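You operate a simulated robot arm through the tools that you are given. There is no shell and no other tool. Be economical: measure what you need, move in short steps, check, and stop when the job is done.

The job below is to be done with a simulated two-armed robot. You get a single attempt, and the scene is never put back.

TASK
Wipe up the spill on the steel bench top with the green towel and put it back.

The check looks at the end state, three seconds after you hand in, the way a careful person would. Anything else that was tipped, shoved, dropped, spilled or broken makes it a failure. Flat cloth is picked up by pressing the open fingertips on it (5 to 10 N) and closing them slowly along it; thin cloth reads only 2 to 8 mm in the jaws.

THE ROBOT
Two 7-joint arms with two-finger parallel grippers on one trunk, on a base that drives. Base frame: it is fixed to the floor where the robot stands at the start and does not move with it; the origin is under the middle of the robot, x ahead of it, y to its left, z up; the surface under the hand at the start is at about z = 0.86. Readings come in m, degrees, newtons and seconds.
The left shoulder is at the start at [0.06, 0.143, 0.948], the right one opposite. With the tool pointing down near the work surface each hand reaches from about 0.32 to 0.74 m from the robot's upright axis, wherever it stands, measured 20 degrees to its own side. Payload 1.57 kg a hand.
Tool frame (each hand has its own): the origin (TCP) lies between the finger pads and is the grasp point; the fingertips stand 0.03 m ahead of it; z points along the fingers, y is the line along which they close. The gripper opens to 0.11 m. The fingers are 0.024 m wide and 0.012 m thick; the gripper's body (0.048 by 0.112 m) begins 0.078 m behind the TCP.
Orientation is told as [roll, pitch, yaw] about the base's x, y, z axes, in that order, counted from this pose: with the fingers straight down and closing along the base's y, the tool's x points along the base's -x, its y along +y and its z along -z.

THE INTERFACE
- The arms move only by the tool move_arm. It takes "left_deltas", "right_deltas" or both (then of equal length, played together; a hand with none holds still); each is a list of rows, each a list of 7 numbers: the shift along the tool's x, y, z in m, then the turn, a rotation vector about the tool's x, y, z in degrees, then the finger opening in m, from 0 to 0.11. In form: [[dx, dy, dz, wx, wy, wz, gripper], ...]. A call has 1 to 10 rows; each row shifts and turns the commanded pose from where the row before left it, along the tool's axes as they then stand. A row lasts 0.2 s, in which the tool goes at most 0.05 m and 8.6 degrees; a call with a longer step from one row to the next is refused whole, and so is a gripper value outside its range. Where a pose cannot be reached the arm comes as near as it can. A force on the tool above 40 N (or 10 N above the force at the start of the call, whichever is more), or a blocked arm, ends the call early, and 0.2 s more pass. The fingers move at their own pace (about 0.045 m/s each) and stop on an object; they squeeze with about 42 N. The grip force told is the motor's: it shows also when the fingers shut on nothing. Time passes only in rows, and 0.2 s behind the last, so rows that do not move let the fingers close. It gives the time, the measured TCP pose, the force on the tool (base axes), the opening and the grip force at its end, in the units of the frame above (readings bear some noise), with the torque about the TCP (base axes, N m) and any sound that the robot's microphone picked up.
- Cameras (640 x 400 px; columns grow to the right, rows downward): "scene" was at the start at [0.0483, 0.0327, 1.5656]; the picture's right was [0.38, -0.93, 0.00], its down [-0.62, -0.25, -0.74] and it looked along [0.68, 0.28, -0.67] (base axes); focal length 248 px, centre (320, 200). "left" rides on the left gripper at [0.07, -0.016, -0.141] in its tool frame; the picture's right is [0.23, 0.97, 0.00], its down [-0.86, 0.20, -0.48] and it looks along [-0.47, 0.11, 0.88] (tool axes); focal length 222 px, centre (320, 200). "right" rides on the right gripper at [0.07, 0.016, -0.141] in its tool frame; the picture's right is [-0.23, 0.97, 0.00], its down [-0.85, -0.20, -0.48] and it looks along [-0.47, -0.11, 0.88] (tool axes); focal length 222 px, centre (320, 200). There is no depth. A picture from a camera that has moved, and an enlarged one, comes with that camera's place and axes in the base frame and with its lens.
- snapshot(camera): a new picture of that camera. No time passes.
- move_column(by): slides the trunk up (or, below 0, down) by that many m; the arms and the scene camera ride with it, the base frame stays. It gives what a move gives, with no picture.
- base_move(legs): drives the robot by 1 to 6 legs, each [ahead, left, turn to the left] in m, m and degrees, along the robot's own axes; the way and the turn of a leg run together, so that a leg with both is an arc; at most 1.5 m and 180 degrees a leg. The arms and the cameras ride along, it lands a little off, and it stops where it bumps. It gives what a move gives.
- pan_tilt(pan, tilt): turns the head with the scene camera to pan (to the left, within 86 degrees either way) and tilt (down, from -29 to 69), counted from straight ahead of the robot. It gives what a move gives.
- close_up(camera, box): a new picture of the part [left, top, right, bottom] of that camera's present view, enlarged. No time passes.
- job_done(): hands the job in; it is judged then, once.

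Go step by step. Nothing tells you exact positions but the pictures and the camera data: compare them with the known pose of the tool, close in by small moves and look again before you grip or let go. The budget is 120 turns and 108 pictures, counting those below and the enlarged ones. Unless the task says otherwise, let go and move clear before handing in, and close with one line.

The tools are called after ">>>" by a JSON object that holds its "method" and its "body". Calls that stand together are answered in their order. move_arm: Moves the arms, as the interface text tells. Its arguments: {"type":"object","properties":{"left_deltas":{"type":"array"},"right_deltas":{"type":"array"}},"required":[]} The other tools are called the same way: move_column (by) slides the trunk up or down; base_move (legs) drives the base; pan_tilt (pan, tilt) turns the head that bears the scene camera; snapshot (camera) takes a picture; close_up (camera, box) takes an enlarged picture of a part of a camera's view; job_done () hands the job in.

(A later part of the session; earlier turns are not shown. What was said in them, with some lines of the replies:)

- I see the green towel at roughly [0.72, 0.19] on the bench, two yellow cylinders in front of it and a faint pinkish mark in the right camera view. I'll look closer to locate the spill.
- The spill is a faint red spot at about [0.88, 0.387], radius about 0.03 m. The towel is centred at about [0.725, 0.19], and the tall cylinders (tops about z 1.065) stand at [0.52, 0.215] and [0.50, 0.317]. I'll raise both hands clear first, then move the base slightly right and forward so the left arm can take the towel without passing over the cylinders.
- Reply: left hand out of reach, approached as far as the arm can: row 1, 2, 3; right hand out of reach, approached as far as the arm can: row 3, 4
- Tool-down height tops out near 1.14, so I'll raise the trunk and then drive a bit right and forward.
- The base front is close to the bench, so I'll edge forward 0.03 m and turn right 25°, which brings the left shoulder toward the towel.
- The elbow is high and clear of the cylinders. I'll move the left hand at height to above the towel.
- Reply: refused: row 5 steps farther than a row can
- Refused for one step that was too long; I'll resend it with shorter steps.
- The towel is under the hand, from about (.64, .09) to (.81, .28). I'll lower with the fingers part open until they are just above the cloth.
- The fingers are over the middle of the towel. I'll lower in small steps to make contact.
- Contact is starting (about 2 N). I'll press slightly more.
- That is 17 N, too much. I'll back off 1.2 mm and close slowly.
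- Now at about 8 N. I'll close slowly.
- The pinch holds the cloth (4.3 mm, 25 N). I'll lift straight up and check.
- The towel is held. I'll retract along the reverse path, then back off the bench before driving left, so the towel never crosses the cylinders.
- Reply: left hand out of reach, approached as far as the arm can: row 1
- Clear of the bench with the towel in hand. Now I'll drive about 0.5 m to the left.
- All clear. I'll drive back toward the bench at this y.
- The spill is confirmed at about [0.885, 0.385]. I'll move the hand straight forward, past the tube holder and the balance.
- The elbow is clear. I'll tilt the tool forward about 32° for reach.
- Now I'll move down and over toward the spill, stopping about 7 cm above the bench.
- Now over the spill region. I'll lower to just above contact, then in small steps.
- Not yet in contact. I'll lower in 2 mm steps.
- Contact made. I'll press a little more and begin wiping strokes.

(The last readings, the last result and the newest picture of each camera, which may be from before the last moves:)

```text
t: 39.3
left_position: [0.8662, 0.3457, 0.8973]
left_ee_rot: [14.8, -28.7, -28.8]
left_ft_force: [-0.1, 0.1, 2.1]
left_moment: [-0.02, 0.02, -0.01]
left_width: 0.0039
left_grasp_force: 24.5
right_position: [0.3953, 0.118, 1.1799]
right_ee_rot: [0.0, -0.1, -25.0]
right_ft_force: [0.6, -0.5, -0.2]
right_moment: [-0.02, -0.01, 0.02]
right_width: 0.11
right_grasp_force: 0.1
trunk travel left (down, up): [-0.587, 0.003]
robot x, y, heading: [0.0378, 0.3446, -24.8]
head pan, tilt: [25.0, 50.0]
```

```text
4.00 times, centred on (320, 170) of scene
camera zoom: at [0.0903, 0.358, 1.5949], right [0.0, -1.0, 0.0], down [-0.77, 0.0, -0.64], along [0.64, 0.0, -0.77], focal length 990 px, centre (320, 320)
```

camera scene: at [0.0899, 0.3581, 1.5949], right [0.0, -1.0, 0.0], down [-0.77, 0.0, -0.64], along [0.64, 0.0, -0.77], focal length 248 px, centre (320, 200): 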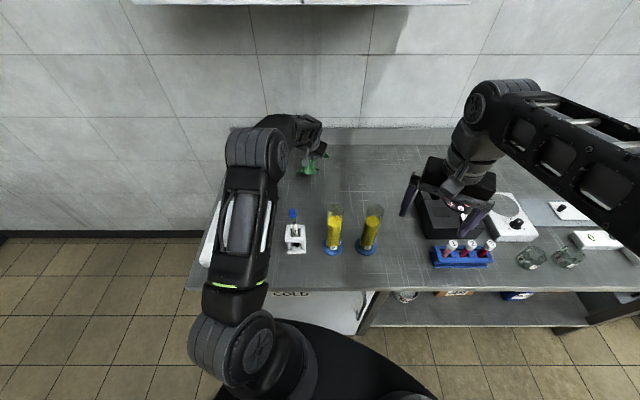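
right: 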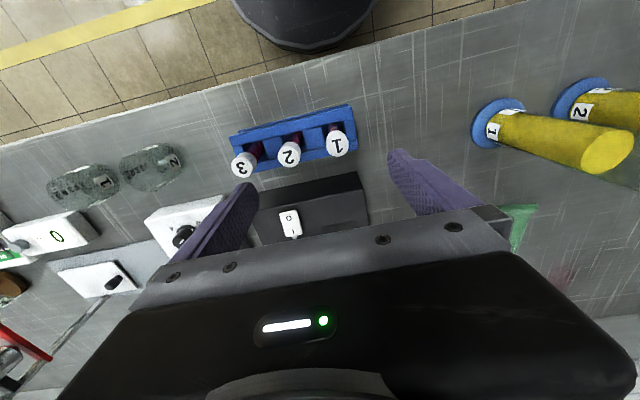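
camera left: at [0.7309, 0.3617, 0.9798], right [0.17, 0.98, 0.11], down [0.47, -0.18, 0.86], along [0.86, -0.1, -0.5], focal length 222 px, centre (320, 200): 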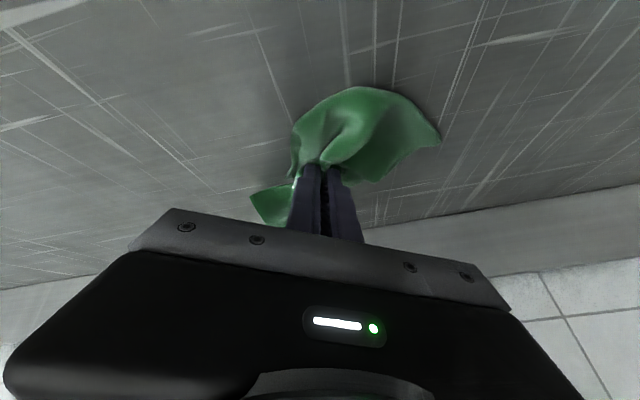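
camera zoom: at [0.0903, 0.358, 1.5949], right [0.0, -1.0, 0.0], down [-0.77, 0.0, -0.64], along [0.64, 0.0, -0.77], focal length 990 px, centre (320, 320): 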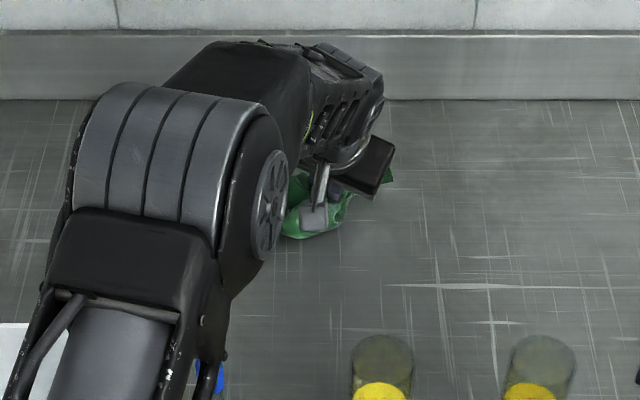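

Pressure is light. I'll press slightly more and wipe a raster over the spot.

>>> {"method": "move_arm", "body": {"left_deltas": [[0.001, -0.0005, 0.0018, 0, 0, 0, 0], [-0.0115, 0.0054, 0.008, 0, 0, 0, 0], [0.0085, 0.0181, 0, 0, 0, 0, 0], [0.0085, 0.0181, 0, 0, 0, 0, 0], [0.0085, 0.0181, 0, 0, 0, 0, 0], [0.0085, 0.0181, 0, 0, 0, 0, 0], [0.0115, -0.0054, -0.008, 0, 0, 0, 0], [0.0115, -0.0054, -0.008, 0, 0, 0, 0], [0, 0, 0, 0, 0, 0, 0]]}}

>>> {"method": "move_arm", "body": {"left_deltas": [[-0.0085, -0.0181, 0, 0, 0, 0, 0], [-0.0085, -0.0181, 0, 0, 0, 0, 0], [-0.0085, -0.0181, 0, 0, 0, 0, 0], [-0.0085, -0.0181, 0, 0, 0, 0, 0], [0.0077, -0.0036, -0.0053, 0, 0, 0, 0], [0.0085, 0.0181, 0, 0, 0, 0, 0], [0.0085, 0.0181, 0, 0, 0, 0, 0], [0.0085, 0.0181, 0, 0, 0, 0, 0], [0.0085, 0.0181, 0, 0, 0, 0, 0], [0, 0, 0, 0, 0, 0, 0]]}}

```text
t: 41.3
left_position: [0.8509, 0.4267, 0.8977]
left_ee_rot: [14.8, -28.7, -28.8]
left_ft_force: [2.5, 1.0, 12.2]
left_moment: [-0.11, -0.14, 0.0]
left_width: 0.0039
left_grasp_force: 24.8
right_position: [0.3935, 0.1174, 1.1805]
right_ee_rot: [0.2, 0.0, -24.9]
right_ft_force: [-0.2, 0.6, 0.8]
right_moment: [0.01, -0.04, 0.0]
right_width: 0.1099
right_grasp_force: 0.1
trunk travel left (down, up): [-0.587, 0.003]
robot x, y, heading: [0.0411, 0.3406, -25.0]
head pan, tilt: [25.0, 50.0]
```

```text
t: 43.5
left_position: [0.8407, 0.4259, 0.8964]
left_ee_rot: [14.9, -28.8, -28.8]
left_ft_force: [0.2, -3.6, 14.0]
left_moment: [-0.26, -0.01, -0.02]
left_width: 0.0041
left_grasp_force: 25.4
right_position: [0.3939, 0.1161, 1.1803]
right_ee_rot: [0.1, 0.0, -24.9]
right_ft_force: [-0.1, 0.2, 0.5]
right_moment: [0.01, 0.03, -0.01]
right_width: 0.11
right_grasp_force: 0.0
trunk travel left (down, up): [-0.587, 0.003]
robot x, y, heading: [0.0369, 0.3429, -25.0]
head pan, tilt: [25.0, 50.0]
```

Good pressure at about 13 N. One more raster across the centre and far side, then I'll lift and look.

>>> {"method": "move_arm", "body": {"left_deltas": [[-0.0154, 0.0072, 0.0106, 0, 0, 0, 0], [-0.0085, -0.0181, 0, 0, 0, 0, 0], [-0.0085, -0.0181, 0, 0, 0, 0, 0], [-0.0085, -0.0181, 0, 0, 0, 0, 0], [-0.0085, -0.0181, 0, 0, 0, 0, 0], [-0.0154, 0.0072, 0.0106, 0, 0, 0, 0], [0.0085, 0.0181, 0, 0, 0, 0, 0], [0.0085, 0.0181, 0, 0, 0, 0, 0], [0.0085, 0.0181, 0, 0, 0, 0, 0], [0.0085, 0.0181, 0, 0, 0, 0, 0]]}}

>>> {"method": "move_arm", "body": {"left_deltas": [[-0.0085, -0.0181, 0, 0, 0, 0, 0], [-0.0085, -0.0181, 0, 0, 0, 0, 0], [0.0154, -0.0072, -0.0106, 0, 0, 0, 0], [0.0154, -0.0072, -0.0106, 0, 0, 0, 0], [0, 0, -0.03, 0, 0, 0, 0], [0, 0, -0.04, 0, 0, 0, 0], [0, 0, -0.04, 0, 0, 0, 0], [0, 0, -0.04, 0, 0, 0, 0], [0, 0, -0.04, 0, 0, 0, 0], [0, 0, 0, 0, 0, 0, 0]]}}

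>>> {"method": "snapshot", "body": {"camera": "left"}}

>>> {"method": "close_up", "body": {"camera": "scene", "box": [240, 120, 400, 220]}}

```text
t: 45.7
left_position: [0.8815, 0.428, 0.8972]
left_ee_rot: [14.9, -28.9, -28.9]
left_ft_force: [0.4, -3.4, 15.2]
left_moment: [-0.25, -0.03, -0.04]
left_width: 0.004
left_grasp_force: 24.5
right_position: [0.3959, 0.1169, 1.1802]
right_ee_rot: [0.2, 0.0, -25.0]
right_ft_force: [-0.1, -0.1, -0.2]
right_moment: [0.0, 0.02, -0.01]
right_width: 0.1101
right_grasp_force: 0.2
trunk travel left (down, up): [-0.587, 0.003]
robot x, y, heading: [0.0405, 0.3418, -24.9]
head pan, tilt: [25.0, 50.0]
```

```text
t: 47.9
left_position: [0.7405, 0.3882, 1.0571]
left_ee_rot: [14.8, -28.6, -28.7]
left_ft_force: [0.7, 0.1, 0.3]
left_moment: [-0.05, -0.02, -0.02]
left_width: 0.0036
left_grasp_force: 24.5
right_position: [0.3963, 0.1175, 1.1796]
right_ee_rot: [0.1, 0.0, -25.0]
right_ft_force: [1.1, 0.4, 0.0]
right_moment: [0.04, 0.0, 0.01]
right_width: 0.1103
right_grasp_force: 0.1
trunk travel left (down, up): [-0.587, 0.003]
robot x, y, heading: [0.039, 0.3428, -25.0]
head pan, tilt: [25.0, 50.0]
```

```text
78 pictures are left
camera left: at [0.6053, 0.4032, 1.1395], right [0.17, 0.98, 0.11], down [0.48, -0.18, 0.86], along [0.86, -0.1, -0.5], focal length 222 px, centre (320, 200)
```

left: 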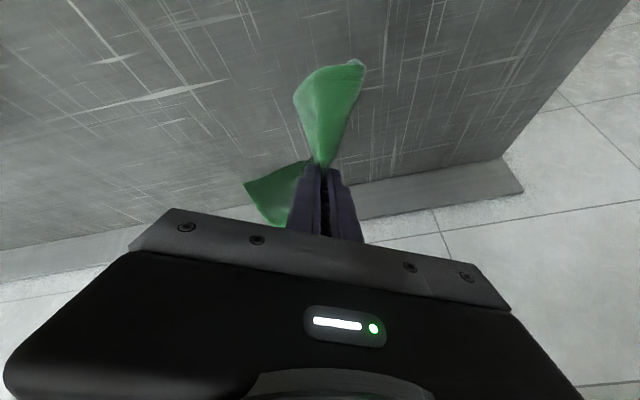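

```text
4.00 times, centred on (320, 170) of scene
camera zoom: at [0.0914, 0.3575, 1.5948], right [0.0, -1.0, 0.0], down [-0.77, 0.0, -0.64], along [0.64, 0.0, -0.77], focal length 990 px, centre (320, 320)
```

zoom: 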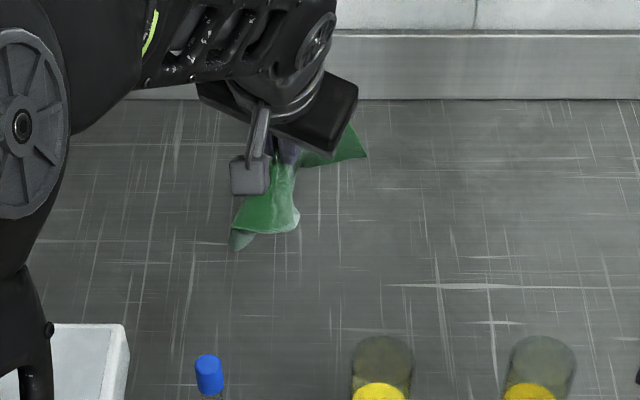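

The gripper hides the spot, so I'll pull the hand left and back, straighten it, and look again.

>>> {"method": "move_arm", "body": {"left_deltas": [[0.018, 0.022, -0.0175, 0, 0, 0, 0], [0.018, 0.022, -0.0175, 0, 0, 0, 0], [0.018, 0.022, -0.0175, 0, 0, 0, 0], [0.018, 0.022, -0.0175, 0, 0, 0, 0], [0, 0, 0, 3.38, 7.25, 0, 0], [0, 0, 0, 3.38, 7.25, 0, 0], [0, 0, 0, 3.38, 7.25, 0, 0], [0, 0, 0, 3.38, 7.25, 0, 0], [0, 0, 0, 0, 0, 0, 0]]}}

>>> {"method": "close_up", "body": {"camera": "scene", "box": [240, 120, 400, 220]}}

>>> {"method": "snapshot", "body": {"camera": "left"}}

```text
t: 49.9
left_position: [0.6796, 0.4964, 1.1026]
left_ee_rot: [0.0, 0.0, -25.1]
left_ft_force: [0.4, 0.3, -0.3]
left_moment: [0.03, -0.03, 0.01]
left_width: 0.0038
left_grasp_force: 24.5
right_position: [0.3951, 0.1169, 1.1807]
right_ee_rot: [0.1, -0.1, -24.9]
right_ft_force: [-0.9, -0.1, 0.5]
right_moment: [0.01, -0.02, 0.01]
right_width: 0.1101
right_grasp_force: 0.1
trunk travel left (down, up): [-0.587, 0.003]
robot x, y, heading: [0.0412, 0.348, -25.1]
head pan, tilt: [25.0, 50.0]
```

```text
4.00 times, centred on (320, 170) of scene
camera zoom: at [0.0898, 0.3578, 1.5949], right [0.0, -1.0, 0.0], down [-0.77, 0.0, -0.64], along [0.64, 0.0, -0.77], focal length 990 px, centre (320, 320)
```

zoom: 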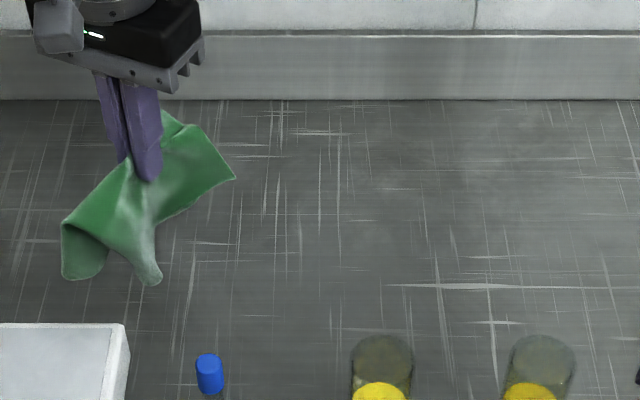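

```text
75 pictures are left
camera left: at [0.6091, 0.5121, 1.2434], right [0.21, 0.98, 0.0], down [0.86, -0.18, 0.48], along [0.47, -0.1, -0.88], focal length 222 px, centre (320, 200)
```

left: 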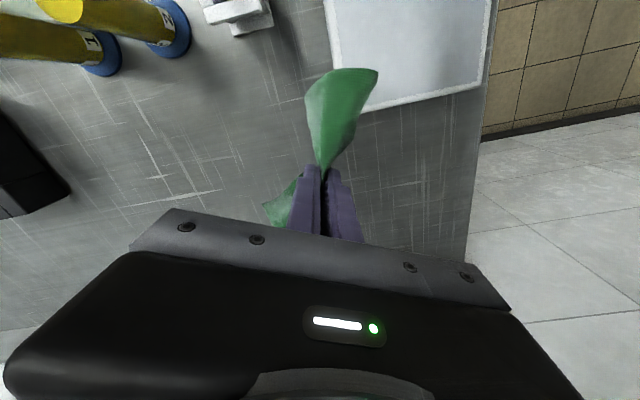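

The spill is gone. I'll take the towel back by the reverse route: retract, back off, drive right, drive in.

>>> {"method": "move_arm", "body": {"left_deltas": [[0.012, 0.012, -0.025, 0, 0, 0, 0], [0.02, 0.01, -0.025, 0, 0, 0, 0], [0.03, -0.01, -0.015, 0, 0, 0, 0], [0.036, -0.017, 0, 0, 0, 0, 0], [0.036, -0.017, 0, 0, 0, 0, 0], [0.036, -0.017, 0, 0, 0, 0, 0], [0.036, -0.017, 0, 0, 0, 0, 0], [0, 0, 0, 0, 0, 0, 0]]}}

>>> {"method": "snapshot", "body": {"camera": "scene"}}

```text
t: 51.7
left_position: [0.4736, 0.5274, 1.1556]
left_ee_rot: [0.0, 0.0, -25.0]
left_ft_force: [0.4, 0.4, 0.3]
left_moment: [-0.01, 0.02, -0.02]
left_width: 0.0041
left_grasp_force: 24.4
left hand out of reach, approached as far as the arm can: row 2
right_position: [0.3965, 0.1179, 1.1805]
right_ee_rot: [0.1, 0.0, -25.0]
right_ft_force: [0.1, -0.6, -0.9]
right_moment: [-0.01, 0.02, 0.0]
right_width: 0.1102
right_grasp_force: 0.1
trunk travel left (down, up): [-0.587, 0.003]
robot x, y, heading: [0.0409, 0.3443, -25.0]
head pan, tilt: [25.0, 50.0]
```

```text
74 pictures are left
camera scene: at [0.0916, 0.3579, 1.5948], right [0.0, -1.0, 0.0], down [-0.77, 0.0, -0.64], along [0.64, 0.0, -0.77], focal length 248 px, centre (320, 200)
```

scene: 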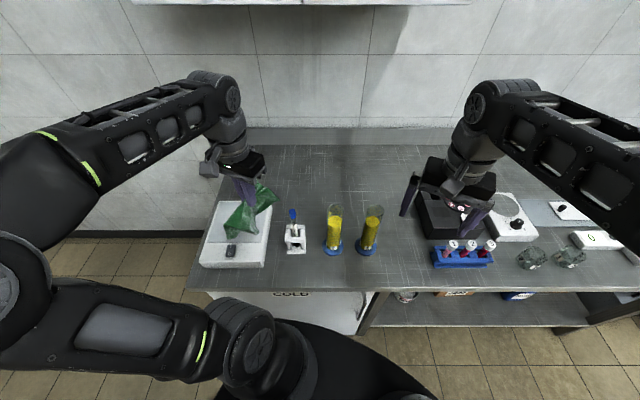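

Everything stands. Backing off, then driving right.

>>> {"method": "base_move", "body": {"legs": [[-0.231, -0.108, 0], [0.205, -0.4395, 0]]}}

>>> {"method": "snapshot", "body": {"camera": "scene"}}

```text
t: 56.0
left_position: [0.2185, 0.0418, 1.1562]
left_ee_rot: [0.0, 0.0, -24.9]
left_ft_force: [0.2, 0.3, -0.4]
left_moment: [0.03, -0.01, 0.02]
left_width: 0.0038
left_grasp_force: 24.2
right_position: [0.1398, -0.3681, 1.1791]
right_ee_rot: [0.0, 0.0, -24.8]
right_ft_force: [0.7, -0.4, 0.6]
right_moment: [0.0, -0.01, 0.03]
right_width: 0.1099
right_grasp_force: 0.0
trunk travel left (down, up): [-0.587, 0.003]
robot x, y, heading: [-0.2162, -0.1402, -25.1]
head pan, tilt: [25.0, 50.0]
```

```text
73 pictures are left
camera scene: at [-0.1653, -0.1283, 1.5949], right [0.0, -1.0, 0.0], down [-0.77, 0.0, -0.64], along [0.64, 0.0, -0.77], focal length 248 px, centre (320, 200)
```

scene: 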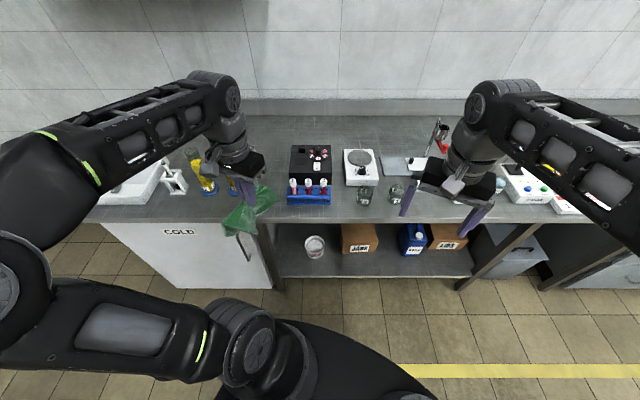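

Driving back in to the pick position.

>>> {"method": "base_move", "body": {"legs": [[0.223, 0.104, 0]]}}

>>> {"method": "move_arm", "body": {"left_deltas": [[-0.022, 0.03, 0, 0, 0, 0, 0], [-0.022, 0.03, 0, 0, 0, 0, 0], [-0.022, 0.03, 0, 0, 0, 0, 0], [-0.022, 0.03, 0, 0, 0, 0, 0], [-0.022, 0.03, 0.01, 0, 0, 0, 0], [-0.022, 0.03, 0.02, 0, 0, 0, 0], [-0.022, 0.03, 0.02, 0, 0, 0, 0], [-0.019, 0.028, 0.03, 0, 0, 0, 0], [0, 0, 0, 0, 0, 0, 0]]}}

>>> {"method": "snapshot", "body": {"camera": "left"}}

>>> {"method": "snapshot", "body": {"camera": "scene"}}

```text
t: 57.8
left_position: [0.4642, 0.0429, 1.1556]
left_ee_rot: [-0.1, 0.0, -24.9]
left_ft_force: [0.2, 0.2, -0.8]
left_moment: [0.02, 0.07, -0.02]
left_width: 0.0039
left_grasp_force: 24.9
right_position: [0.3873, -0.3685, 1.1801]
right_ee_rot: [0.0, -0.1, -24.9]
right_ft_force: [0.4, 1.0, -1.3]
right_moment: [-0.01, 0.03, -0.01]
right_width: 0.11
right_grasp_force: 0.0
trunk travel left (down, up): [-0.587, 0.003]
robot x, y, heading: [0.0309, -0.1477, -25.1]
head pan, tilt: [25.0, 50.0]
```

```text
t: 59.8
left_position: [0.7121, 0.1827, 1.0829]
left_ee_rot: [0.2, -0.2, -24.9]
left_ft_force: [-0.2, 0.5, 0.5]
left_moment: [0.01, -0.01, 0.0]
left_width: 0.0038
left_grasp_force: 24.7
left hand out of reach, approached as far as the arm can: row 8
right_position: [0.3886, -0.3686, 1.1809]
right_ee_rot: [0.2, 0.0, -24.9]
right_ft_force: [-0.1, 0.0, -0.3]
right_moment: [0.04, 0.01, 0.04]
right_width: 0.1099
right_grasp_force: 0.1
trunk travel left (down, up): [-0.587, 0.003]
robot x, y, heading: [0.0314, -0.1386, -25.3]
head pan, tilt: [25.0, 50.0]
```

```text
72 pictures are left
camera left: at [0.6416, 0.1975, 1.2238], right [0.2, 0.98, 0.0], down [0.86, -0.18, 0.48], along [0.47, -0.1, -0.88], focal length 222 px, centre (320, 200)
```

left: 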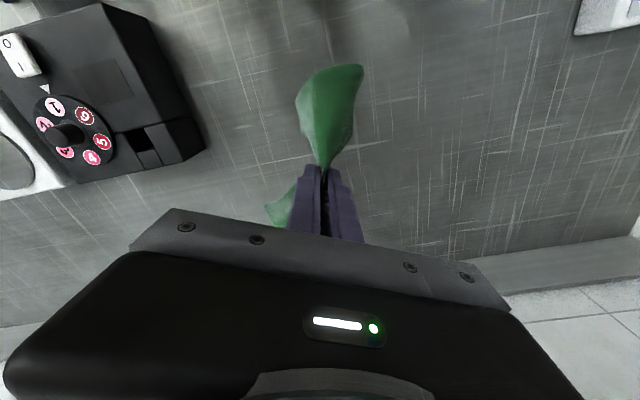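

```text
71 pictures are left
camera scene: at [0.081, -0.1284, 1.5949], right [0.0, -1.0, 0.0], down [-0.77, 0.0, -0.64], along [0.64, 0.0, -0.77], focal length 248 px, centre (320, 200)
```

scene: 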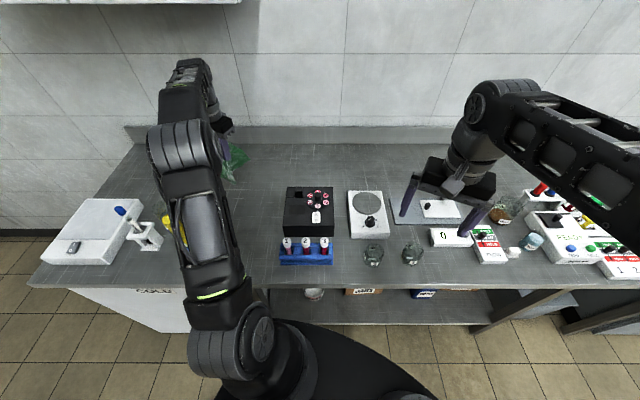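

Above the towel's place. I'll lower it down.

>>> {"method": "move_arm", "body": {"left_deltas": [[-0.008, 0.004, 0.035, 0, 0, 0, 0], [-0.002, 0, 0.035, 0, 0, 0, 0], [0, 0, 0.035, 0, 0, 0, 0], [0, 0, 0.03, 0, 0, 0, 0], [0, 0, 0.025, 0, 0, 0, 0], [0, 0, 0.015, 0, 0, 0, 0], [0, 0, 0.008, 0, 0, 0, 0], [0, 0, 0, 0, 0, 0, 0]]}}

>>> {"method": "snapshot", "body": {"camera": "left"}}

```text
t: 61.6
left_position: [0.7237, 0.1797, 0.9014]
left_ee_rot: [0.0, 0.1, -24.9]
left_ft_force: [0.2, -0.3, 1.7]
left_moment: [0.01, 0.01, 0.02]
left_width: 0.0042
left_grasp_force: 24.1
right_position: [0.3875, -0.3669, 1.1807]
right_ee_rot: [0.1, -0.2, -24.9]
right_ft_force: [-0.2, 0.3, 0.8]
right_moment: [0.05, -0.01, 0.02]
right_width: 0.1098
right_grasp_force: 0.0
trunk travel left (down, up): [-0.587, 0.003]
robot x, y, heading: [0.033, -0.1454, -24.7]
head pan, tilt: [25.0, 50.0]
```

```text
70 pictures are left
camera left: at [0.654, 0.1951, 1.0412], right [0.2, 0.98, 0.0], down [0.86, -0.18, 0.48], along [0.47, -0.1, -0.88], focal length 222 px, centre (320, 200)
```

left: 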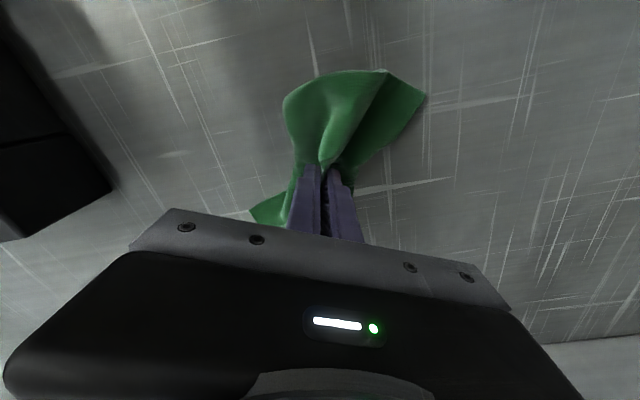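

I'll lower a few mm more and open slowly to let go and spread the cloth.

>>> {"method": "move_arm", "body": {"left_deltas": [[0, 0, 0.004, 0, 0, 0, 0], [0, 0, 0.003, 0, 0, 0, 0.0], [0, 0, 0, 0, 0, 0, 0.01], [0, 0, 0, 0, 0, 0, 0.025], [0, 0, 0, 0, 0, 0, 0.04], [0, 0, 0, 0, 0, 0, 0.055], [0, 0, 0, 0, 0, 0, 0.07], [0, 0, 0, 0, 0, 0, 0.08], [0, 0, 0, 0, 0, 0, 0.08]]}}

>>> {"method": "snapshot", "body": {"camera": "left"}}

```text
t: 63.6
left_position: [0.7233, 0.1793, 0.8941]
left_ee_rot: [0.1, -0.1, -25.0]
left_ft_force: [-0.3, -0.4, 10.2]
left_moment: [0.01, -0.01, 0.01]
left_width: 0.0773
left_grasp_force: 0.0
right_position: [0.3862, -0.368, 1.1793]
right_ee_rot: [0.0, -0.1, -24.9]
right_ft_force: [-0.9, 0.1, 0.2]
right_moment: [-0.02, -0.02, 0.06]
right_width: 0.11
right_grasp_force: 0.1
trunk travel left (down, up): [-0.587, 0.003]
robot x, y, heading: [0.0308, -0.1427, -25.1]
head pan, tilt: [25.0, 50.0]
```

```text
69 pictures are left
camera left: at [0.6532, 0.1947, 1.0344], right [0.2, 0.98, 0.0], down [0.86, -0.18, 0.48], along [0.47, -0.1, -0.88], focal length 222 px, centre (320, 200)
```

left: 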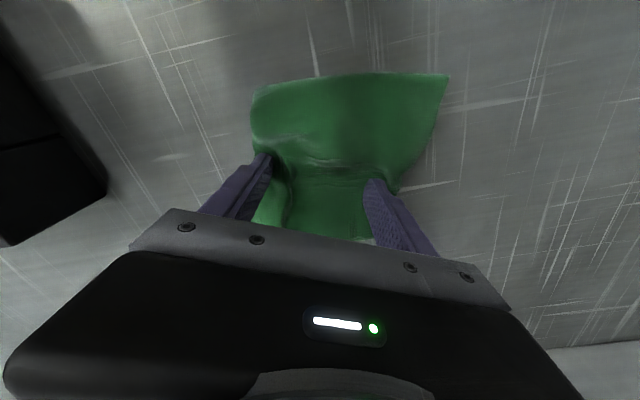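

Nicely spread. I'll lift off and look.

>>> {"method": "move_arm", "body": {"left_deltas": [[0, 0, -0.01, 0, 0, 0, 0.08], [0, 0, -0.02, 0, 0, 0, 0.08], [0, 0, -0.03, 0, 0, 0, 0.08], [0, 0, -0.03, 0, 0, 0, 0.08], [0, 0, -0.03, 0, 0, 0, 0.08], [0, 0, -0.03, 0, 0, 0, 0.08], [0, 0, 0, 0, 0, 0, 0.08]]}}

>>> {"method": "snapshot", "body": {"camera": "left"}}

```text
t: 65.2
left_position: [0.7263, 0.1802, 1.0418]
left_ee_rot: [0.0, 0.0, -24.9]
left_ft_force: [-0.1, 0.8, -0.2]
left_moment: [0.02, 0.01, -0.03]
left_width: 0.0799
left_grasp_force: 0.1
right_position: [0.3867, -0.3686, 1.1795]
right_ee_rot: [0.1, -0.1, -24.9]
right_ft_force: [0.8, -0.5, 0.1]
right_moment: [-0.02, 0.01, -0.03]
right_width: 0.11
right_grasp_force: 0.1
trunk travel left (down, up): [-0.587, 0.003]
robot x, y, heading: [0.0273, -0.1419, -24.8]
head pan, tilt: [25.0, 50.0]
```

```text
68 pictures are left
camera left: at [0.655, 0.1957, 1.1831], right [0.2, 0.98, 0.0], down [0.86, -0.18, 0.48], along [0.47, -0.1, -0.88], focal length 222 px, centre (320, 200)
```

left: 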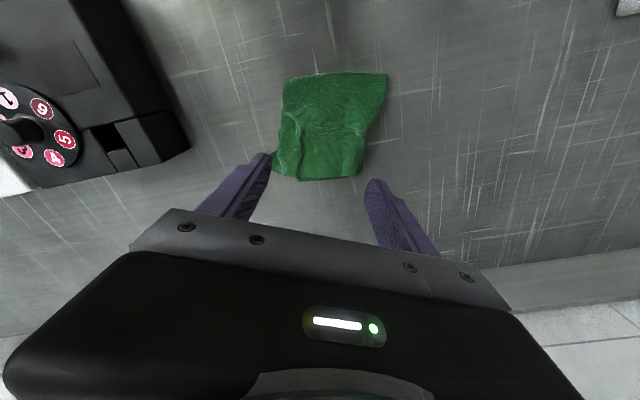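

The towel lies fairly flat in its original place. I'll retract, back off, and make a last check of the bench.

>>> {"method": "move_arm", "body": {"left_deltas": [[0.01, -0.015, -0.03, 0, 0, 0, 0.08], [0.02, -0.028, -0.03, 0, 0, 0, 0.08], [0.022, -0.03, -0.02, 0, 0, 0, 0.08], [0.022, -0.03, -0.02, 0, 0, 0, 0.08], [0.022, -0.03, -0.01, 0, 0, 0, 0.08], [0.022, -0.03, 0, 0, 0, 0, 0.08], [0.022, -0.03, 0, 0, 0, 0, 0.08], [0.022, -0.03, 0, 0, 0, 0, 0.08], [0.02, -0.02, 0, 0, 0, 0, 0.08], [0, 0, 0, 0, 0, 0, 0.08]]}}

>>> {"method": "base_move", "body": {"legs": [[-0.223, -0.104, 0], [0, 0, 25]]}}

>>> {"method": "pan_tilt", "body": {"pan": 15, "tilt": 40}}

>>> {"method": "snapshot", "body": {"camera": "scene"}}

>>> {"method": "close_up", "body": {"camera": "scene", "box": [200, 110, 400, 235]}}

```text
t: 67.4
left_position: [0.4553, 0.035, 1.1505]
left_ee_rot: [0.0, 0.0, -24.9]
left_ft_force: [-0.2, 0.6, 0.0]
left_moment: [-0.03, 0.02, 0.01]
left_width: 0.08
left_grasp_force: 0.1
right_position: [0.3871, -0.3683, 1.1807]
right_ee_rot: [0.1, -0.1, -25.0]
right_ft_force: [-0.5, -0.6, -0.8]
right_moment: [-0.02, -0.01, -0.03]
right_width: 0.1099
right_grasp_force: 0.0
trunk travel left (down, up): [-0.587, 0.003]
robot x, y, heading: [0.031, -0.1448, -25.0]
head pan, tilt: [25.0, 50.0]
```

```text
t: 70.5
left_position: [0.0928, 0.1988, 1.1516]
left_ee_rot: [-0.1, 0.0, 0.1]
left_ft_force: [-0.2, 0.4, -0.1]
left_moment: [0.01, -0.01, 0.03]
left_width: 0.0801
left_grasp_force: 0.0
right_position: [0.1999, -0.1975, 1.1799]
right_ee_rot: [0.0, -0.1, 0.1]
right_ft_force: [0.7, 0.0, -0.8]
right_moment: [0.02, -0.04, 0.0]
right_width: 0.1101
right_grasp_force: 0.0
trunk travel left (down, up): [-0.587, 0.003]
robot x, y, heading: [-0.2184, -0.1425, -0.2]
head pan, tilt: [25.0, 50.0]
```

```text
t: 71.2
left_position: [0.0925, 0.1972, 1.1521]
left_ee_rot: [0.0, 0.0, 0.1]
left_ft_force: [-0.5, -0.1, 1.1]
left_moment: [0.02, -0.01, 0.0]
left_width: 0.08
left_grasp_force: 0.1
right_position: [0.2014, -0.1971, 1.1803]
right_ee_rot: [0.1, -0.1, 0.1]
right_ft_force: [-0.4, -0.5, -0.2]
right_moment: [0.03, -0.02, -0.01]
right_width: 0.1101
right_grasp_force: 0.1
trunk travel left (down, up): [-0.587, 0.003]
robot x, y, heading: [-0.2173, -0.1432, 0.0]
head pan, tilt: [15.0, 40.0]
```

```text
67 pictures are left
camera scene: at [-0.1639, -0.1198, 1.609], right [0.26, -0.97, 0.0], down [-0.62, -0.17, -0.77], along [0.74, 0.2, -0.64], focal length 248 px, centre (320, 200)
```

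scene: 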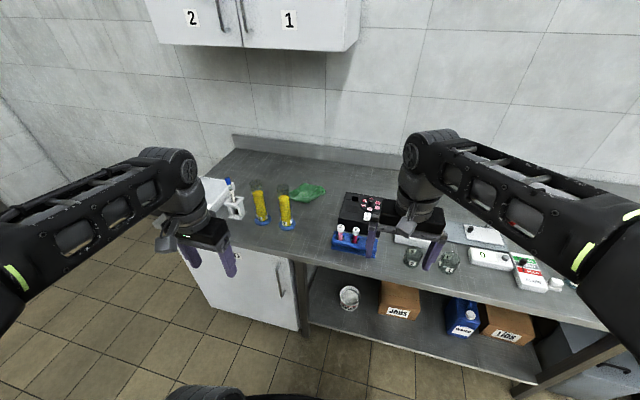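

```text
3.20 times, centred on (300, 172) of scene
camera zoom: at [-0.1639, -0.1198, 1.609], right [0.26, -0.97, 0.0], down [-0.62, -0.17, -0.77], along [0.74, 0.2, -0.64], focal length 792 px, centre (384, 288)
```

zoom: 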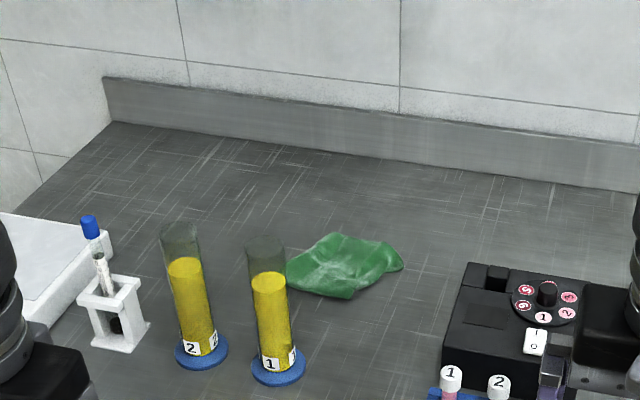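

The bench shows no trace of the spill, the towel is back in its place, and nothing else has been disturbed. I'm handing in.

>>> {"method": "job_done", "body": {}}

```text
The job is handed in.
```

I wiped up the spill and put the green towel back in its original place, a little creased. In the last pictures the bench looks clean, and nothing else appears tipped or moved.
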